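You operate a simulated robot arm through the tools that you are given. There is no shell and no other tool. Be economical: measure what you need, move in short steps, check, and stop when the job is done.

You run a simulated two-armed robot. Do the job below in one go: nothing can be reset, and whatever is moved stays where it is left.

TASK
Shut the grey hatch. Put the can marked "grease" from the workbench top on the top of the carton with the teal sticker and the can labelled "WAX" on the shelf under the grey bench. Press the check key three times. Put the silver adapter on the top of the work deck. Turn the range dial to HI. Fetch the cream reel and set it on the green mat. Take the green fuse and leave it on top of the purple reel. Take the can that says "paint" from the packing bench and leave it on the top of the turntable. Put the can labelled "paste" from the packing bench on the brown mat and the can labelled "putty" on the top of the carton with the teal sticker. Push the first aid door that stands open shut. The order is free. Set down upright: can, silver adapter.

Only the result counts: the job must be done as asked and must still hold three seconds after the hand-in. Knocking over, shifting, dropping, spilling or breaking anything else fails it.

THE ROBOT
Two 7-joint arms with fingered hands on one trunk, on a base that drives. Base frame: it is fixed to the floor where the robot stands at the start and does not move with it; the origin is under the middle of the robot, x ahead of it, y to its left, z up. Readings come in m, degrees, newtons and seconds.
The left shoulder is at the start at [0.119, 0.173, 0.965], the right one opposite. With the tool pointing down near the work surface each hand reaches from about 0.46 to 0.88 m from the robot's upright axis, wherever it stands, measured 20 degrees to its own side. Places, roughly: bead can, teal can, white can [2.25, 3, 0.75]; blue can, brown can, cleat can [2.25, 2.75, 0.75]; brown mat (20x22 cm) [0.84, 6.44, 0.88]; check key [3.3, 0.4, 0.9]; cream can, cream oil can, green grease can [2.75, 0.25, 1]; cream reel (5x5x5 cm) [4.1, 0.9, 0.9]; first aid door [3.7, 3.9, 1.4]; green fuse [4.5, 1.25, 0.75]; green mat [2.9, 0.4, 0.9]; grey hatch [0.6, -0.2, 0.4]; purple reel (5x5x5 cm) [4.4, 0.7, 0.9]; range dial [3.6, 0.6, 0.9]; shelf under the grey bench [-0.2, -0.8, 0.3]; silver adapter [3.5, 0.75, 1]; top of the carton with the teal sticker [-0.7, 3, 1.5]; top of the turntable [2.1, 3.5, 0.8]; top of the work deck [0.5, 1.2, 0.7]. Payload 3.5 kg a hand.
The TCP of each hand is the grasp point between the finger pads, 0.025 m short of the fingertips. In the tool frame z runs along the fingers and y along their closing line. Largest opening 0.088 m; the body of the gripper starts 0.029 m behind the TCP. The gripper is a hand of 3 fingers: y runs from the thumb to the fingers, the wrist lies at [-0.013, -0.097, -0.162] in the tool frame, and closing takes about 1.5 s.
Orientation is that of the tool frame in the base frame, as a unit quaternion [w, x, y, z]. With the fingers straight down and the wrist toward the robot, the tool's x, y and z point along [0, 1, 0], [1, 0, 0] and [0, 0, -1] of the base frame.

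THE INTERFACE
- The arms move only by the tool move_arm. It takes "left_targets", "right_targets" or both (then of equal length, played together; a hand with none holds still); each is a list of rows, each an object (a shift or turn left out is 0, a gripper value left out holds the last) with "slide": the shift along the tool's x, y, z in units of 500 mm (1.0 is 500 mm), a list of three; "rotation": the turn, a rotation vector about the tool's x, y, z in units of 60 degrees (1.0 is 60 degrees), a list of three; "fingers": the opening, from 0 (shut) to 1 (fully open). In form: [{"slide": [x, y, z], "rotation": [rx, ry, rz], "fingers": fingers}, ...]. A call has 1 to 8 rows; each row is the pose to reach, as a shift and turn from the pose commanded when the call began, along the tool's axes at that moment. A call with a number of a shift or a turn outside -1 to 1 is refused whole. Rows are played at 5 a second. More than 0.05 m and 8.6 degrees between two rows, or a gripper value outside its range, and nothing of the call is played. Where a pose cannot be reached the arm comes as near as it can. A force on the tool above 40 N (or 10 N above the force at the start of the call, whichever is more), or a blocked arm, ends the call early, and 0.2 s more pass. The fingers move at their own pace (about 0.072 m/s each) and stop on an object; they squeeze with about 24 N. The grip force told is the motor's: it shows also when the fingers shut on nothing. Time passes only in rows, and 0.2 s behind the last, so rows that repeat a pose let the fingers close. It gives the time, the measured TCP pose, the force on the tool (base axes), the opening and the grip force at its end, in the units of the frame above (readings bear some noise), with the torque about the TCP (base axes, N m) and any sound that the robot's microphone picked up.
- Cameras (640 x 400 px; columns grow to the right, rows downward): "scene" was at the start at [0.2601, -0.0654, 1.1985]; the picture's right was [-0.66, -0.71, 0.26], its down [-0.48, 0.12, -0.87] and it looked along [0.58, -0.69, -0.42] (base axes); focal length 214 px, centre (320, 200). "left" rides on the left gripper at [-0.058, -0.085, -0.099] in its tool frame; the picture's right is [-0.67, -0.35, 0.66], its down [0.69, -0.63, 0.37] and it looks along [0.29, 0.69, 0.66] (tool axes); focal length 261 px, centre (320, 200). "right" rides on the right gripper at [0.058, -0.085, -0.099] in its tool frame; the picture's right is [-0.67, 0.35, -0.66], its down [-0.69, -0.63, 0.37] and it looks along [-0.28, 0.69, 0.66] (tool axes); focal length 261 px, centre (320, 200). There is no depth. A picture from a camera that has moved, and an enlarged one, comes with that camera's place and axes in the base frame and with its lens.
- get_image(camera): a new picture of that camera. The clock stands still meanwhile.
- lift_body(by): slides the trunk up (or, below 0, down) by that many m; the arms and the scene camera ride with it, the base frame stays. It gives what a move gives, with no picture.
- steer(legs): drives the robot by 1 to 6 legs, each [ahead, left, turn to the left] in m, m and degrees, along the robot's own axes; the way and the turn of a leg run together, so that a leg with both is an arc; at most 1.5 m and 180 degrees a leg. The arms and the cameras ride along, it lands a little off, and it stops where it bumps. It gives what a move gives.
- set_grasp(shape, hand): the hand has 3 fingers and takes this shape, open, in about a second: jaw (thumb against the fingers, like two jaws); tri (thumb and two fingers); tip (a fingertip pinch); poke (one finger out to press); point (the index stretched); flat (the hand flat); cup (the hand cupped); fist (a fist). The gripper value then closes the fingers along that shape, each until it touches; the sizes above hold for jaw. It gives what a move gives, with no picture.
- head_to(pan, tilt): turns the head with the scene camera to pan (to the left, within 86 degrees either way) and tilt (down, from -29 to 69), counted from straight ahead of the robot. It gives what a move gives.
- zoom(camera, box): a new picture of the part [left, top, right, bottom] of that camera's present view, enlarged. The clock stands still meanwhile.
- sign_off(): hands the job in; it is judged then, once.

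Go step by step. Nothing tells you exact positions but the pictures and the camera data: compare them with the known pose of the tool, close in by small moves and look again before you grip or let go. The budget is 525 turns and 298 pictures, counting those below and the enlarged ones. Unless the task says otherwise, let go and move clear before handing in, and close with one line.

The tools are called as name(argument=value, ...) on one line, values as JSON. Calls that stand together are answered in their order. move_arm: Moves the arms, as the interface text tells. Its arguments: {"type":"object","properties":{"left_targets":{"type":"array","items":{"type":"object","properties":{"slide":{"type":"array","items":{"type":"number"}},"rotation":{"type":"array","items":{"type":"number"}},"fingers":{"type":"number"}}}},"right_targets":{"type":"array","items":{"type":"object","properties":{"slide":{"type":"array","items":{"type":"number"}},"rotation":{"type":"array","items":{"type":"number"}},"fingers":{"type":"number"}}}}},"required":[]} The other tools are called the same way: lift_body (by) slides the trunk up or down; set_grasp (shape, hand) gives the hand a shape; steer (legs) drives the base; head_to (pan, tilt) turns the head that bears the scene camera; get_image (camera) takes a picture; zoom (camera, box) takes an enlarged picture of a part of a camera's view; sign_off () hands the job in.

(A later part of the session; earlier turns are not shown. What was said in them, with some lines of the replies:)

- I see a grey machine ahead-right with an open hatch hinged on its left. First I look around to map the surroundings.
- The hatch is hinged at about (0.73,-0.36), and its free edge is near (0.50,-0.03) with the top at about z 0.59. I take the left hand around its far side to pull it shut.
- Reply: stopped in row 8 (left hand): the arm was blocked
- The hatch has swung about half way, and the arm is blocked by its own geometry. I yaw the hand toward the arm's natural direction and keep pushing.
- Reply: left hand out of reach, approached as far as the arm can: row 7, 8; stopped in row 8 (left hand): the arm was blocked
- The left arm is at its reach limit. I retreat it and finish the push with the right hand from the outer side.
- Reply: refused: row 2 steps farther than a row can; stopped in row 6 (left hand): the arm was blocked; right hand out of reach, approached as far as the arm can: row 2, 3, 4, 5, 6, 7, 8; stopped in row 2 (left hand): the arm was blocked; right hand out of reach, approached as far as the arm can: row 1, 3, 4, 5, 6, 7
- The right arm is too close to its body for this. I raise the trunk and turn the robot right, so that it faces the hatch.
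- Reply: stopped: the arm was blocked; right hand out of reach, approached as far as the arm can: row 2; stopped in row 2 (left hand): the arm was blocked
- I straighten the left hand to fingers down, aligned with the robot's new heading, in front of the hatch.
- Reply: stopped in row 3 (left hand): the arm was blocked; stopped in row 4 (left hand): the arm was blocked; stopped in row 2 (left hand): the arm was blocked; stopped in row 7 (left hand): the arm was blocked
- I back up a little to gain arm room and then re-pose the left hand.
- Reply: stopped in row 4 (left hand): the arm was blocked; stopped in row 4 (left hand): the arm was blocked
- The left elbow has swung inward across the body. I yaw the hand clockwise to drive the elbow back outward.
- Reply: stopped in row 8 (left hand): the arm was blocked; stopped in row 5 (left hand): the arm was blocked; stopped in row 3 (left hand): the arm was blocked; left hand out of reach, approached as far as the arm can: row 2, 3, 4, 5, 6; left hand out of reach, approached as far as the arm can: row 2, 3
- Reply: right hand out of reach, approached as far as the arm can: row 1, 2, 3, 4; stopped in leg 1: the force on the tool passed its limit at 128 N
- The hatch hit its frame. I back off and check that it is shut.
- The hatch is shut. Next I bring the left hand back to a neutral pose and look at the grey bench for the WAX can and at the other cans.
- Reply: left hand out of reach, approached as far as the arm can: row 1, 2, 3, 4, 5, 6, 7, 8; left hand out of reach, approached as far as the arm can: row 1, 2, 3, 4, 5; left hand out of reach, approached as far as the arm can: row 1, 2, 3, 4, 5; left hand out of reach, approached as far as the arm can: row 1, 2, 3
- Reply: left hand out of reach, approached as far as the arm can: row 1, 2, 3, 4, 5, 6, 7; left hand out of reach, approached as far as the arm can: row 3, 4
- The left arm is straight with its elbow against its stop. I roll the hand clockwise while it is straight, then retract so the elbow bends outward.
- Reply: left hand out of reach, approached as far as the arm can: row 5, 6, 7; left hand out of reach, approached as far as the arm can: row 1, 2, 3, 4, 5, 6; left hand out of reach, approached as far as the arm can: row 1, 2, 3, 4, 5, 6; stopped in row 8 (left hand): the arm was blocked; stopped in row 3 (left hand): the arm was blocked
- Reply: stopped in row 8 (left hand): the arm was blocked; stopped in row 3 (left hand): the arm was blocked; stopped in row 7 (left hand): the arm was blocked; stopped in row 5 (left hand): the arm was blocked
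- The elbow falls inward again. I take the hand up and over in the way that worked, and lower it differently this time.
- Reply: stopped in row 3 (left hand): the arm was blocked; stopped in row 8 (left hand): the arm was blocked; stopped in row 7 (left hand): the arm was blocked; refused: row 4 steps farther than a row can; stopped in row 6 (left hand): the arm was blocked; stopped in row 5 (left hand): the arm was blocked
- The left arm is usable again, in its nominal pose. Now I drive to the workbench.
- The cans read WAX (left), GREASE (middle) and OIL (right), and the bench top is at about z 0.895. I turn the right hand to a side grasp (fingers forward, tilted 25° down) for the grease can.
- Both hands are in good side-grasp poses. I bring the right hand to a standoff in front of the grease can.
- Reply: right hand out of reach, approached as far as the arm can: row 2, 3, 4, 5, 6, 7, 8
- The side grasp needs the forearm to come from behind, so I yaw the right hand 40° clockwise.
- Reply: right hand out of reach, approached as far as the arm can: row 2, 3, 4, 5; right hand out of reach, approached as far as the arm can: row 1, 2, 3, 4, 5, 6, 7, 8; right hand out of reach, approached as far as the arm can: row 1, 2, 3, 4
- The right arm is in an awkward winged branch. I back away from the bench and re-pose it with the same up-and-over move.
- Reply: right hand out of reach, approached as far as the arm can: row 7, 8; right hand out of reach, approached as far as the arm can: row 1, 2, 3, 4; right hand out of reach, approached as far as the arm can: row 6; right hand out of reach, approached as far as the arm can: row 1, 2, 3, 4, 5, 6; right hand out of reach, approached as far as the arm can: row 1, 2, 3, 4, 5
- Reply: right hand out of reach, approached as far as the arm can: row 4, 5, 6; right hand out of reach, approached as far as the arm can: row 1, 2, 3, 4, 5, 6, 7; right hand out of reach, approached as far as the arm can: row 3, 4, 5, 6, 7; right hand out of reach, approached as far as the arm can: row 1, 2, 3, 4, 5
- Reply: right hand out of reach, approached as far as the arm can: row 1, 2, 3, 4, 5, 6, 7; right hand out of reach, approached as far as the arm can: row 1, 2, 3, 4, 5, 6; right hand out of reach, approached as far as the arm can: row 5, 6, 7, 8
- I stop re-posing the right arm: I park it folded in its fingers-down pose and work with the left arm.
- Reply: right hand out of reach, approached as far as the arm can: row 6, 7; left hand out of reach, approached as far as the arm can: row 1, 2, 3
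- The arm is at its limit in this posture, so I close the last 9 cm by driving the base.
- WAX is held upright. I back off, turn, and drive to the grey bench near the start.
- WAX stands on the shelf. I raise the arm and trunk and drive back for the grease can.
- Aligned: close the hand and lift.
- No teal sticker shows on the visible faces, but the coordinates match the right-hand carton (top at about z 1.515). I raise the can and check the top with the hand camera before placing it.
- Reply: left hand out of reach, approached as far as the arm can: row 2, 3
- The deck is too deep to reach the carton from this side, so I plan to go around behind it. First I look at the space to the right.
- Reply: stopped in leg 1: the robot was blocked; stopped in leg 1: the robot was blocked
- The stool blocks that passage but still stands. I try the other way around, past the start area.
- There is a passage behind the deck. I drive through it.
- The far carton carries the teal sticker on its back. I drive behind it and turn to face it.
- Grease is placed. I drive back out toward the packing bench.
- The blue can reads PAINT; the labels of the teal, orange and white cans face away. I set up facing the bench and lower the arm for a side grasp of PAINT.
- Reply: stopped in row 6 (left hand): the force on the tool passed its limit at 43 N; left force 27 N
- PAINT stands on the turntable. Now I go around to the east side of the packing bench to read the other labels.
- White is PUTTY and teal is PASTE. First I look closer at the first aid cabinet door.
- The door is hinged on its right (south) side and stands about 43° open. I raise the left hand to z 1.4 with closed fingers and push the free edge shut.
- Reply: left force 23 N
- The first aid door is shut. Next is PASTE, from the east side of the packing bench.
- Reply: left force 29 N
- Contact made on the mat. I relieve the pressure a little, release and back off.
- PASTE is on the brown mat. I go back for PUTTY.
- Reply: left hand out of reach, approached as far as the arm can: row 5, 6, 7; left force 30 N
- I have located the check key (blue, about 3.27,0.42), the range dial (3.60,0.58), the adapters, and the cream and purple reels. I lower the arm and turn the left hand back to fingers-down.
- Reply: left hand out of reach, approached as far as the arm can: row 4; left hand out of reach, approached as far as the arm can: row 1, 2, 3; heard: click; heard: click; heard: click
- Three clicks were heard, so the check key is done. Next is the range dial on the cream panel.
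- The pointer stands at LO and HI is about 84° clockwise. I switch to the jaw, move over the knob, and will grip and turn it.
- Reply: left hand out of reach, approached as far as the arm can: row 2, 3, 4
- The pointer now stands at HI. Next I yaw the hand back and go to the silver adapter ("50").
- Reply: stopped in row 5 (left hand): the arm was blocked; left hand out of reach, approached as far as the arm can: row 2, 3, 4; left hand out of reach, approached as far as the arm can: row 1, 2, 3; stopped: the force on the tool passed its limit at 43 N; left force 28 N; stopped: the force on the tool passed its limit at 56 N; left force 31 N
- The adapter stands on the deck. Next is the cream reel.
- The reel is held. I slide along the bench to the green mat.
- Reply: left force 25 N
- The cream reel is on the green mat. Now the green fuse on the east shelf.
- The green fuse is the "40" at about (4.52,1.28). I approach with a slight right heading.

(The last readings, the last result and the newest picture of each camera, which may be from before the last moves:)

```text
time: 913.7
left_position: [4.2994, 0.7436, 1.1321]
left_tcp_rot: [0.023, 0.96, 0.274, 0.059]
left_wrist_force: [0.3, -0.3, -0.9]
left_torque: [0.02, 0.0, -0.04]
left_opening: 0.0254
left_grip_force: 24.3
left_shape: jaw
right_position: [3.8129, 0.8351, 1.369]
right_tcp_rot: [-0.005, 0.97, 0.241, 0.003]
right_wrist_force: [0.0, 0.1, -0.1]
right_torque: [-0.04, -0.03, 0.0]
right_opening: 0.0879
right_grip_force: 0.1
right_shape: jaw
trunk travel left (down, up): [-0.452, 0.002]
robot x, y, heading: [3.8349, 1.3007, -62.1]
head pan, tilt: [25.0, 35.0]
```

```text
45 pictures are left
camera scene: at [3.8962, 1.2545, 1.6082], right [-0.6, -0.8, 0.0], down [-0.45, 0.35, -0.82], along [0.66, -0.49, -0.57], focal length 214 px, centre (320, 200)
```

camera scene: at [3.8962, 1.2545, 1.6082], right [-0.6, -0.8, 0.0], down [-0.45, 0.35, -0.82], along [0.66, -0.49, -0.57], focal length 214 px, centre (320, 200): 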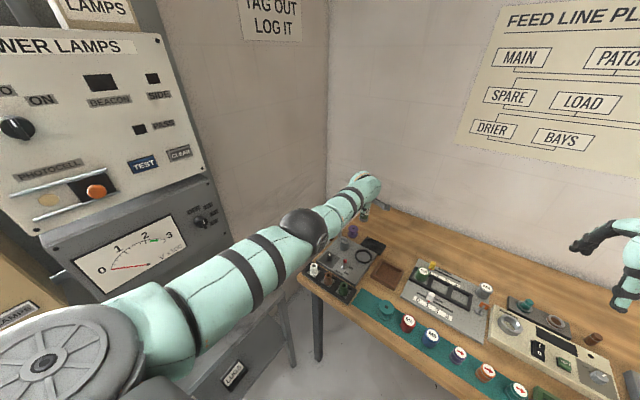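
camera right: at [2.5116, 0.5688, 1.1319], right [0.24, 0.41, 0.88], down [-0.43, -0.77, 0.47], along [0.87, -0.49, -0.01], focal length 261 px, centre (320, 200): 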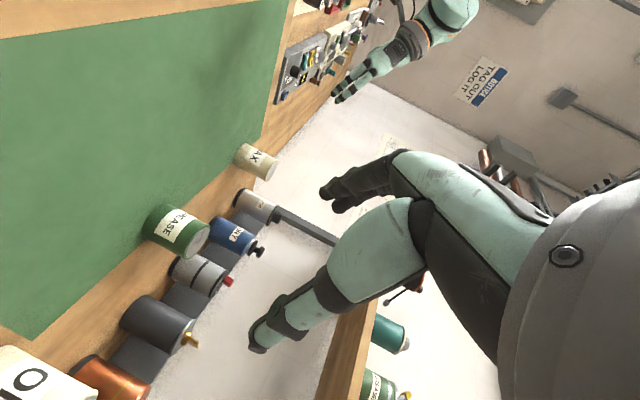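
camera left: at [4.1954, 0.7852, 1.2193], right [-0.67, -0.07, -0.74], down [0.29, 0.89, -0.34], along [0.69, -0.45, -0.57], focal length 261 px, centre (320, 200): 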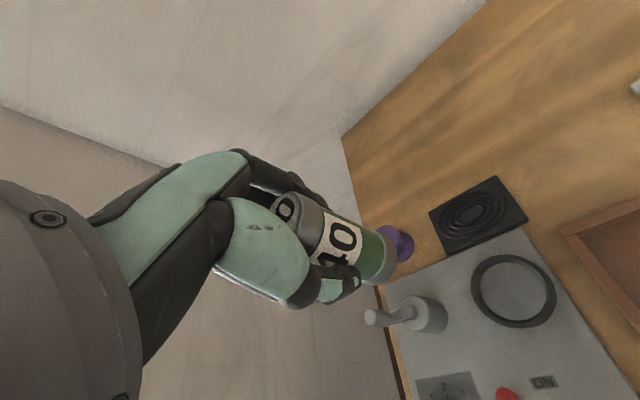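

steer(legs=[[0.115, 0.064, 0]])

lift_body(by=-0.09)

get_image(camera="left")

zoom(camera="scene", box=[270, 130, 420, 240])

```text
time: 915.0
left_position: [4.4099, 0.6736, 1.133]
left_tcp_rot: [0.024, 0.96, 0.273, 0.058]
left_wrist_force: [-0.3, 0.7, -0.4]
left_torque: [0.0, 0.03, 0.0]
left_opening: 0.0251
left_grip_force: 24.4
left_shape: jaw
right_position: [3.9237, 0.7653, 1.3696]
right_tcp_rot: [-0.004, 0.971, 0.24, 0.002]
right_wrist_force: [-0.3, 0.0, 0.0]
right_torque: [-0.03, 0.0, 0.03]
right_opening: 0.0879
right_grip_force: 0.1
right_shape: jaw
trunk travel left (down, up): [-0.452, 0.002]
robot x, y, heading: [3.9472, 1.2209, -61.9]
head pan, tilt: [25.0, 35.0]
```

```text
time: 916.2
left_position: [4.4119, 0.6702, 1.0414]
left_tcp_rot: [0.022, 0.96, 0.273, 0.056]
left_wrist_force: [-0.7, 0.5, -0.7]
left_torque: [0.03, -0.01, 0.01]
left_opening: 0.0254
left_grip_force: 23.5
left_shape: jaw
right_position: [3.9271, 0.7642, 1.2785]
right_tcp_rot: [-0.005, 0.971, 0.24, 0.001]
right_wrist_force: [-0.6, -0.1, -0.3]
right_torque: [0.0, -0.03, 0.02]
right_opening: 0.0879
right_grip_force: 0.1
right_shape: jaw
trunk travel left (down, up): [-0.362, 0.092]
robot x, y, heading: [3.9435, 1.2276, -62.3]
head pan, tilt: [25.0, 35.0]
```

```text
44 pictures are left
camera left: at [4.3083, 0.713, 1.128], right [-0.67, -0.07, -0.74], down [0.29, 0.89, -0.34], along [0.68, -0.45, -0.58], focal length 261 px, centre (320, 200)
```

left: 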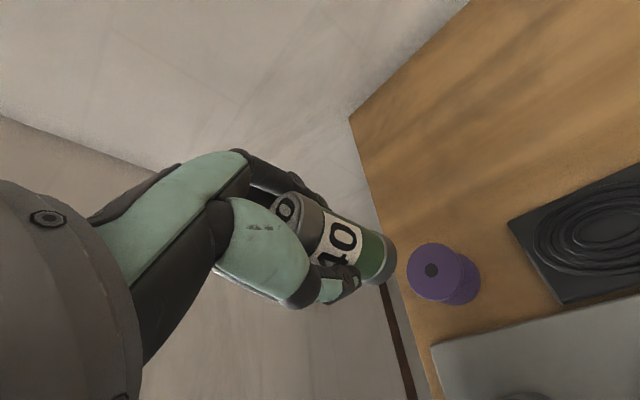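

```text
3.64 times, centred on (345, 185) of scene
camera zoom: at [4.0172, 1.1715, 1.5153], right [-0.6, -0.8, -0.01], down [-0.47, 0.36, -0.81], along [0.65, -0.48, -0.59], focal length 780 px, centre (229, 254)
```

zoom: 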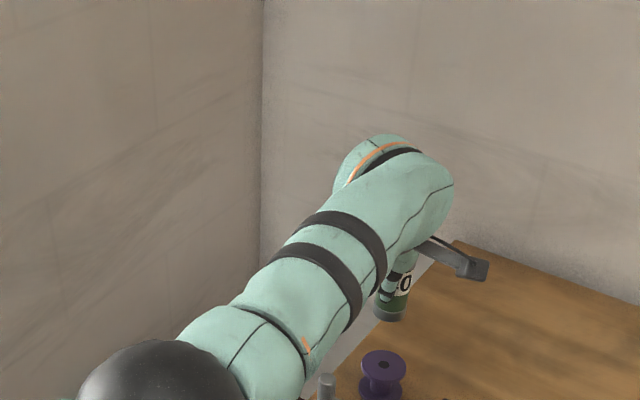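

lift_body(by=-0.045)

get_image(camera="left")

zoom(camera="scene", box=[300, 130, 420, 220])

```text
time: 917.1
left_position: [4.4137, 0.6711, 0.9949]
left_tcp_rot: [0.022, 0.96, 0.273, 0.057]
left_wrist_force: [0.3, 0.5, -0.6]
left_torque: [-0.03, -0.02, 0.0]
left_opening: 0.0253
left_grip_force: 24.0
left_shape: jaw
right_position: [3.9287, 0.7639, 1.2345]
right_tcp_rot: [-0.006, 0.971, 0.24, 0.002]
right_wrist_force: [0.6, 0.5, 0.6]
right_torque: [0.03, -0.02, 0.01]
right_opening: 0.0882
right_grip_force: 0.0
right_shape: jaw
trunk travel left (down, up): [-0.317, 0.137]
robot x, y, heading: [3.9443, 1.2247, -62.3]
head pan, tilt: [25.0, 35.0]
```

```text
42 pictures are left
camera left: at [4.3089, 0.7129, 1.0827], right [-0.67, -0.06, -0.74], down [0.29, 0.89, -0.34], along [0.68, -0.45, -0.58], focal length 261 px, centre (320, 200)
```

left: 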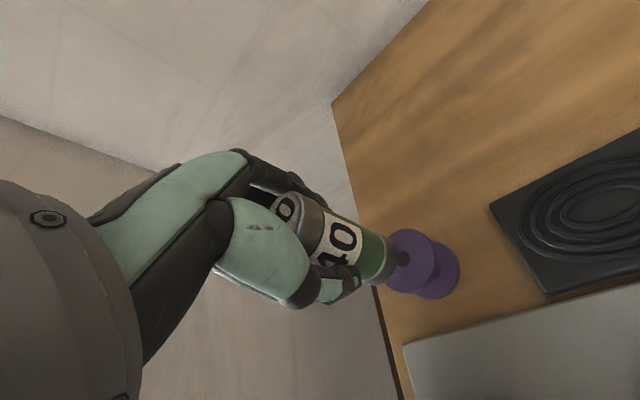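

```text
4.44 times, centred on (360, 175) of scene
camera zoom: at [4.0247, 1.1584, 1.4667], right [-0.61, -0.8, -0.02], down [-0.48, 0.38, -0.79], along [0.64, -0.47, -0.61], focal length 953 px, centre (142, 311)
```

zoom: 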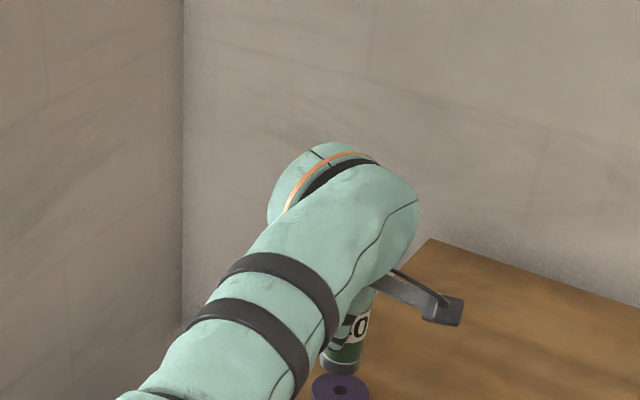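

lift_body(by=-0.014)

lift_body(by=-0.008)

```text
time: 917.7
left_position: [4.4129, 0.6696, 0.9806]
left_tcp_rot: [0.022, 0.96, 0.273, 0.057]
left_wrist_force: [0.7, -0.2, -1.6]
left_torque: [0.03, -0.01, 0.0]
left_opening: 0.0255
left_grip_force: 24.4
left_shape: jaw
right_position: [3.9261, 0.7627, 1.2191]
right_tcp_rot: [-0.005, 0.971, 0.24, 0.001]
right_wrist_force: [0.4, -0.3, 0.5]
right_torque: [-0.01, 0.03, 0.05]
right_opening: 0.0876
right_grip_force: 0.0
right_shape: jaw
trunk travel left (down, up): [-0.303, 0.151]
robot x, y, heading: [3.9476, 1.227, -62.2]
head pan, tilt: [25.0, 35.0]
```

```text
time: 918.3
left_position: [4.4129, 0.669, 0.9738]
left_tcp_rot: [0.021, 0.96, 0.273, 0.057]
left_wrist_force: [-0.9, -0.5, -1.1]
left_torque: [-0.01, 0.04, 0.0]
left_opening: 0.0253
left_grip_force: 23.7
left_shape: jaw
right_position: [3.9275, 0.763, 1.2107]
right_tcp_rot: [-0.006, 0.971, 0.24, 0.001]
right_wrist_force: [0.6, -0.3, -0.7]
right_torque: [-0.01, 0.02, 0.0]
right_opening: 0.0879
right_grip_force: 0.0
right_shape: jaw
trunk travel left (down, up): [-0.295, 0.159]
robot x, y, heading: [3.9473, 1.2301, -62.0]
head pan, tilt: [25.0, 35.0]
```

get_image(camera="left")

lift_body(by=-0.006)

```text
40 pictures are left
camera left: at [4.309, 0.7119, 1.0602], right [-0.67, -0.06, -0.74], down [0.29, 0.89, -0.34], along [0.68, -0.45, -0.58], focal length 261 px, centre (320, 200)
```

left: 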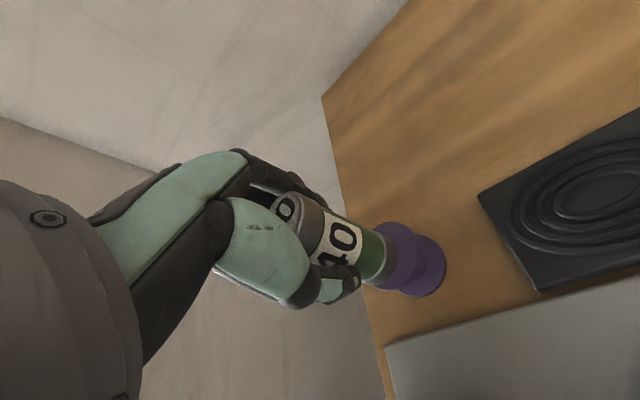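

```text
time: 918.8
left_position: [4.4134, 0.6699, 0.9671]
left_tcp_rot: [0.021, 0.96, 0.273, 0.056]
left_wrist_force: [-0.7, 0.3, -0.8]
left_torque: [0.01, -0.01, 0.0]
left_opening: 0.0254
left_grip_force: 24.4
left_shape: jaw
right_position: [3.9275, 0.7617, 1.2048]
right_tcp_rot: [-0.005, 0.971, 0.24, 0.0]
right_wrist_force: [0.0, 0.4, 0.6]
right_torque: [0.0, -0.01, 0.01]
right_opening: 0.0879
right_grip_force: 0.1
right_shape: jaw
trunk travel left (down, up): [-0.289, 0.165]
robot x, y, heading: [3.9425, 1.229, -62.1]
head pan, tilt: [25.0, 35.0]
```

lift_body(by=-0.006)

lift_body(by=-0.006)

get_image(camera="left")

```text
time: 919.4
left_position: [4.4131, 0.6696, 0.9597]
left_tcp_rot: [0.021, 0.96, 0.273, 0.056]
left_wrist_force: [-0.1, 0.3, -1.1]
left_torque: [0.01, 0.01, 0.0]
left_opening: 0.025
left_grip_force: 23.6
left_shape: jaw
right_position: [3.9276, 0.7623, 1.1996]
right_tcp_rot: [-0.006, 0.971, 0.24, 0.001]
right_wrist_force: [-0.3, 0.3, 0.6]
right_torque: [-0.06, 0.01, 0.02]
right_opening: 0.088
right_grip_force: 0.1
right_shape: jaw
trunk travel left (down, up): [-0.283, 0.171]
robot x, y, heading: [3.9483, 1.2235, -62.2]
head pan, tilt: [25.0, 35.0]
```

```text
time: 919.9
left_position: [4.4122, 0.6709, 0.9566]
left_tcp_rot: [0.023, 0.96, 0.274, 0.057]
left_wrist_force: [0.8, -0.3, 6.5]
left_torque: [-0.05, -0.04, -0.01]
left_opening: 0.0256
left_grip_force: 24.2
left_shape: jaw
right_position: [3.9275, 0.7642, 1.1945]
right_tcp_rot: [-0.005, 0.971, 0.24, 0.002]
right_wrist_force: [-0.2, 0.5, 1.1]
right_torque: [0.01, 0.0, -0.02]
right_opening: 0.0882
right_grip_force: 0.1
right_shape: jaw
trunk travel left (down, up): [-0.277, 0.177]
robot x, y, heading: [3.9444, 1.2265, -62.3]
head pan, tilt: [25.0, 35.0]
```

```text
39 pictures are left
camera left: at [4.3082, 0.7134, 1.0441], right [-0.67, -0.07, -0.74], down [0.29, 0.89, -0.34], along [0.68, -0.45, -0.58], focal length 261 px, centre (320, 200)
```

left: 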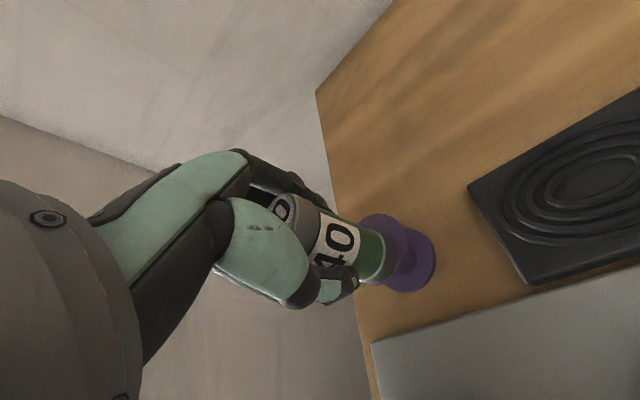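

move_arm(left_targets=[{"fingers": 0.35}, {"fingers": 0.5}, {"fingers": 0.7}, {"fingers": 0.9}, {"fingers": 1}, {"fingers": 1}])

get_image(camera="left")

```text
time: 921.3
left_position: [4.4127, 0.6693, 0.9556]
left_tcp_rot: [0.022, 0.96, 0.274, 0.057]
left_wrist_force: [-0.4, 0.0, 0.6]
left_torque: [-0.08, 0.02, -0.02]
left_opening: 0.0876
left_grip_force: 0.0
left_shape: jaw
right_position: [3.9286, 0.7641, 1.1943]
right_tcp_rot: [-0.004, 0.971, 0.239, 0.002]
right_wrist_force: [-0.1, -0.4, -0.8]
right_torque: [-0.01, -0.01, -0.02]
right_opening: 0.0879
right_grip_force: 0.1
right_shape: jaw
trunk travel left (down, up): [-0.277, 0.177]
robot x, y, heading: [3.951, 1.2251, -62.4]
head pan, tilt: [25.0, 35.0]
```

```text
38 pictures are left
camera left: at [4.3087, 0.7127, 1.0429], right [-0.67, -0.06, -0.74], down [0.29, 0.89, -0.34], along [0.68, -0.45, -0.58], focal length 261 px, centre (320, 200)
```

left: 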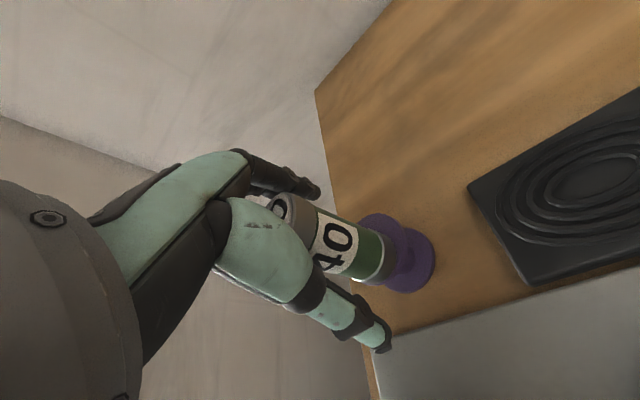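

Released and standing. I lift straight up.

lift_body(by=0.06)

lift_body(by=0.11)

get_image(camera="left")

```text
time: 922.3
left_position: [4.4127, 0.6695, 1.0159]
left_tcp_rot: [0.021, 0.96, 0.274, 0.057]
left_wrist_force: [-0.2, -0.7, 0.3]
left_torque: [0.01, -0.01, 0.02]
left_opening: 0.0875
left_grip_force: 0.1
left_shape: jaw
right_position: [3.9274, 0.7627, 1.2544]
right_tcp_rot: [-0.006, 0.971, 0.24, 0.002]
right_wrist_force: [0.5, 0.4, 0.7]
right_torque: [0.01, 0.0, -0.03]
right_opening: 0.0881
right_grip_force: 0.1
right_shape: jaw
trunk travel left (down, up): [-0.337, 0.117]
robot x, y, heading: [3.9487, 1.226, -62.3]
head pan, tilt: [25.0, 35.0]
```

```text
time: 923.8
left_position: [4.4131, 0.6695, 1.1258]
left_tcp_rot: [0.022, 0.96, 0.273, 0.056]
left_wrist_force: [0.3, 0.2, -0.6]
left_torque: [-0.02, 0.0, -0.01]
left_opening: 0.0876
left_grip_force: 0.1
left_shape: jaw
right_position: [3.9276, 0.7637, 1.3641]
right_tcp_rot: [-0.005, 0.971, 0.24, 0.002]
right_wrist_force: [-0.3, 0.0, 0.2]
right_torque: [0.0, -0.02, -0.05]
right_opening: 0.0878
right_grip_force: 0.1
right_shape: jaw
trunk travel left (down, up): [-0.447, 0.007]
robot x, y, heading: [3.9499, 1.2331, -62.4]
head pan, tilt: [25.0, 35.0]
```

```text
37 pictures are left
camera left: at [4.3088, 0.7126, 1.2131], right [-0.67, -0.06, -0.74], down [0.29, 0.89, -0.34], along [0.68, -0.45, -0.58], focal length 261 px, centre (320, 200)
```

left: 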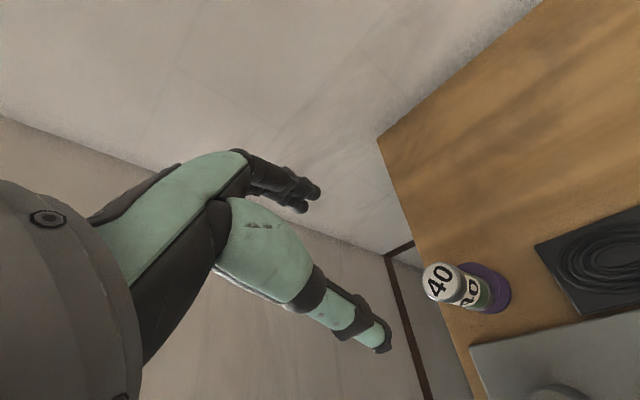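

steer(legs=[[-0.2, 0, 0], [-0.1, -0.75, 0]])

get_image(camera="left")

```text
time: 929.1
left_position: [3.609, 0.5827, 1.1262]
left_tcp_rot: [0.022, 0.96, 0.274, 0.056]
left_wrist_force: [0.2, 0.1, 0.6]
left_torque: [0.02, 0.0, 0.0]
left_opening: 0.0876
left_grip_force: 0.0
left_shape: jaw
right_position: [3.1216, 0.6763, 1.3654]
right_tcp_rot: [-0.005, 0.971, 0.239, 0.001]
right_wrist_force: [0.0, 0.9, 0.1]
right_torque: [-0.01, 0.0, -0.01]
right_opening: 0.0878
right_grip_force: 0.0
right_shape: jaw
trunk travel left (down, up): [-0.447, 0.007]
robot x, y, heading: [3.1411, 1.1376, -62.4]
head pan, tilt: [25.0, 35.0]
```

```text
36 pictures are left
camera left: at [3.5035, 0.6252, 1.2126], right [-0.67, -0.06, -0.74], down [0.29, 0.89, -0.34], along [0.68, -0.45, -0.58], focal length 261 px, centre (320, 200)
```

left: 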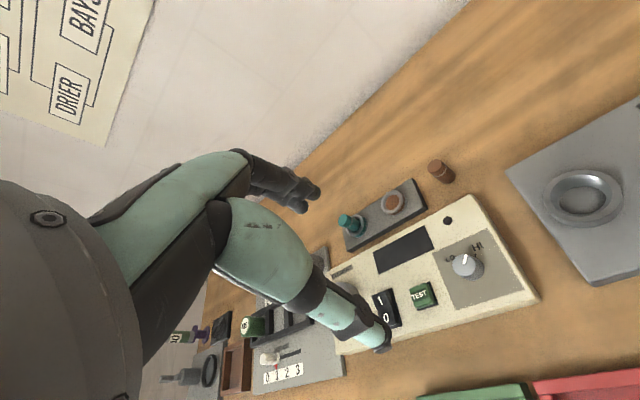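

zoom(camera="left", box=[430, 220, 510, 300])

```text
5.00 times, centred on (470, 260) of left
camera zoom: at [3.5035, 0.6252, 1.2126], right [-0.67, -0.06, -0.74], down [0.29, 0.89, -0.34], along [0.68, -0.45, -0.58], focal length 1303 px, centre (-430, -100)
```

zoom: 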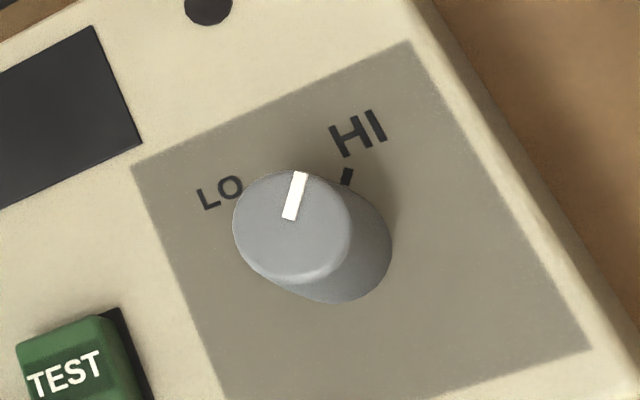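

The dial pointer lines up with HI, and everything else is placed. The hands are empty and clear, so I hand in.

sign_off()

```text
The job is handed in.
```

I finished every item on the list and handed the job in; the one thing I could not confirm beyond the sound is that the check key counted exactly three presses. I heard three clicks, but the first came with almost no force on the finger.
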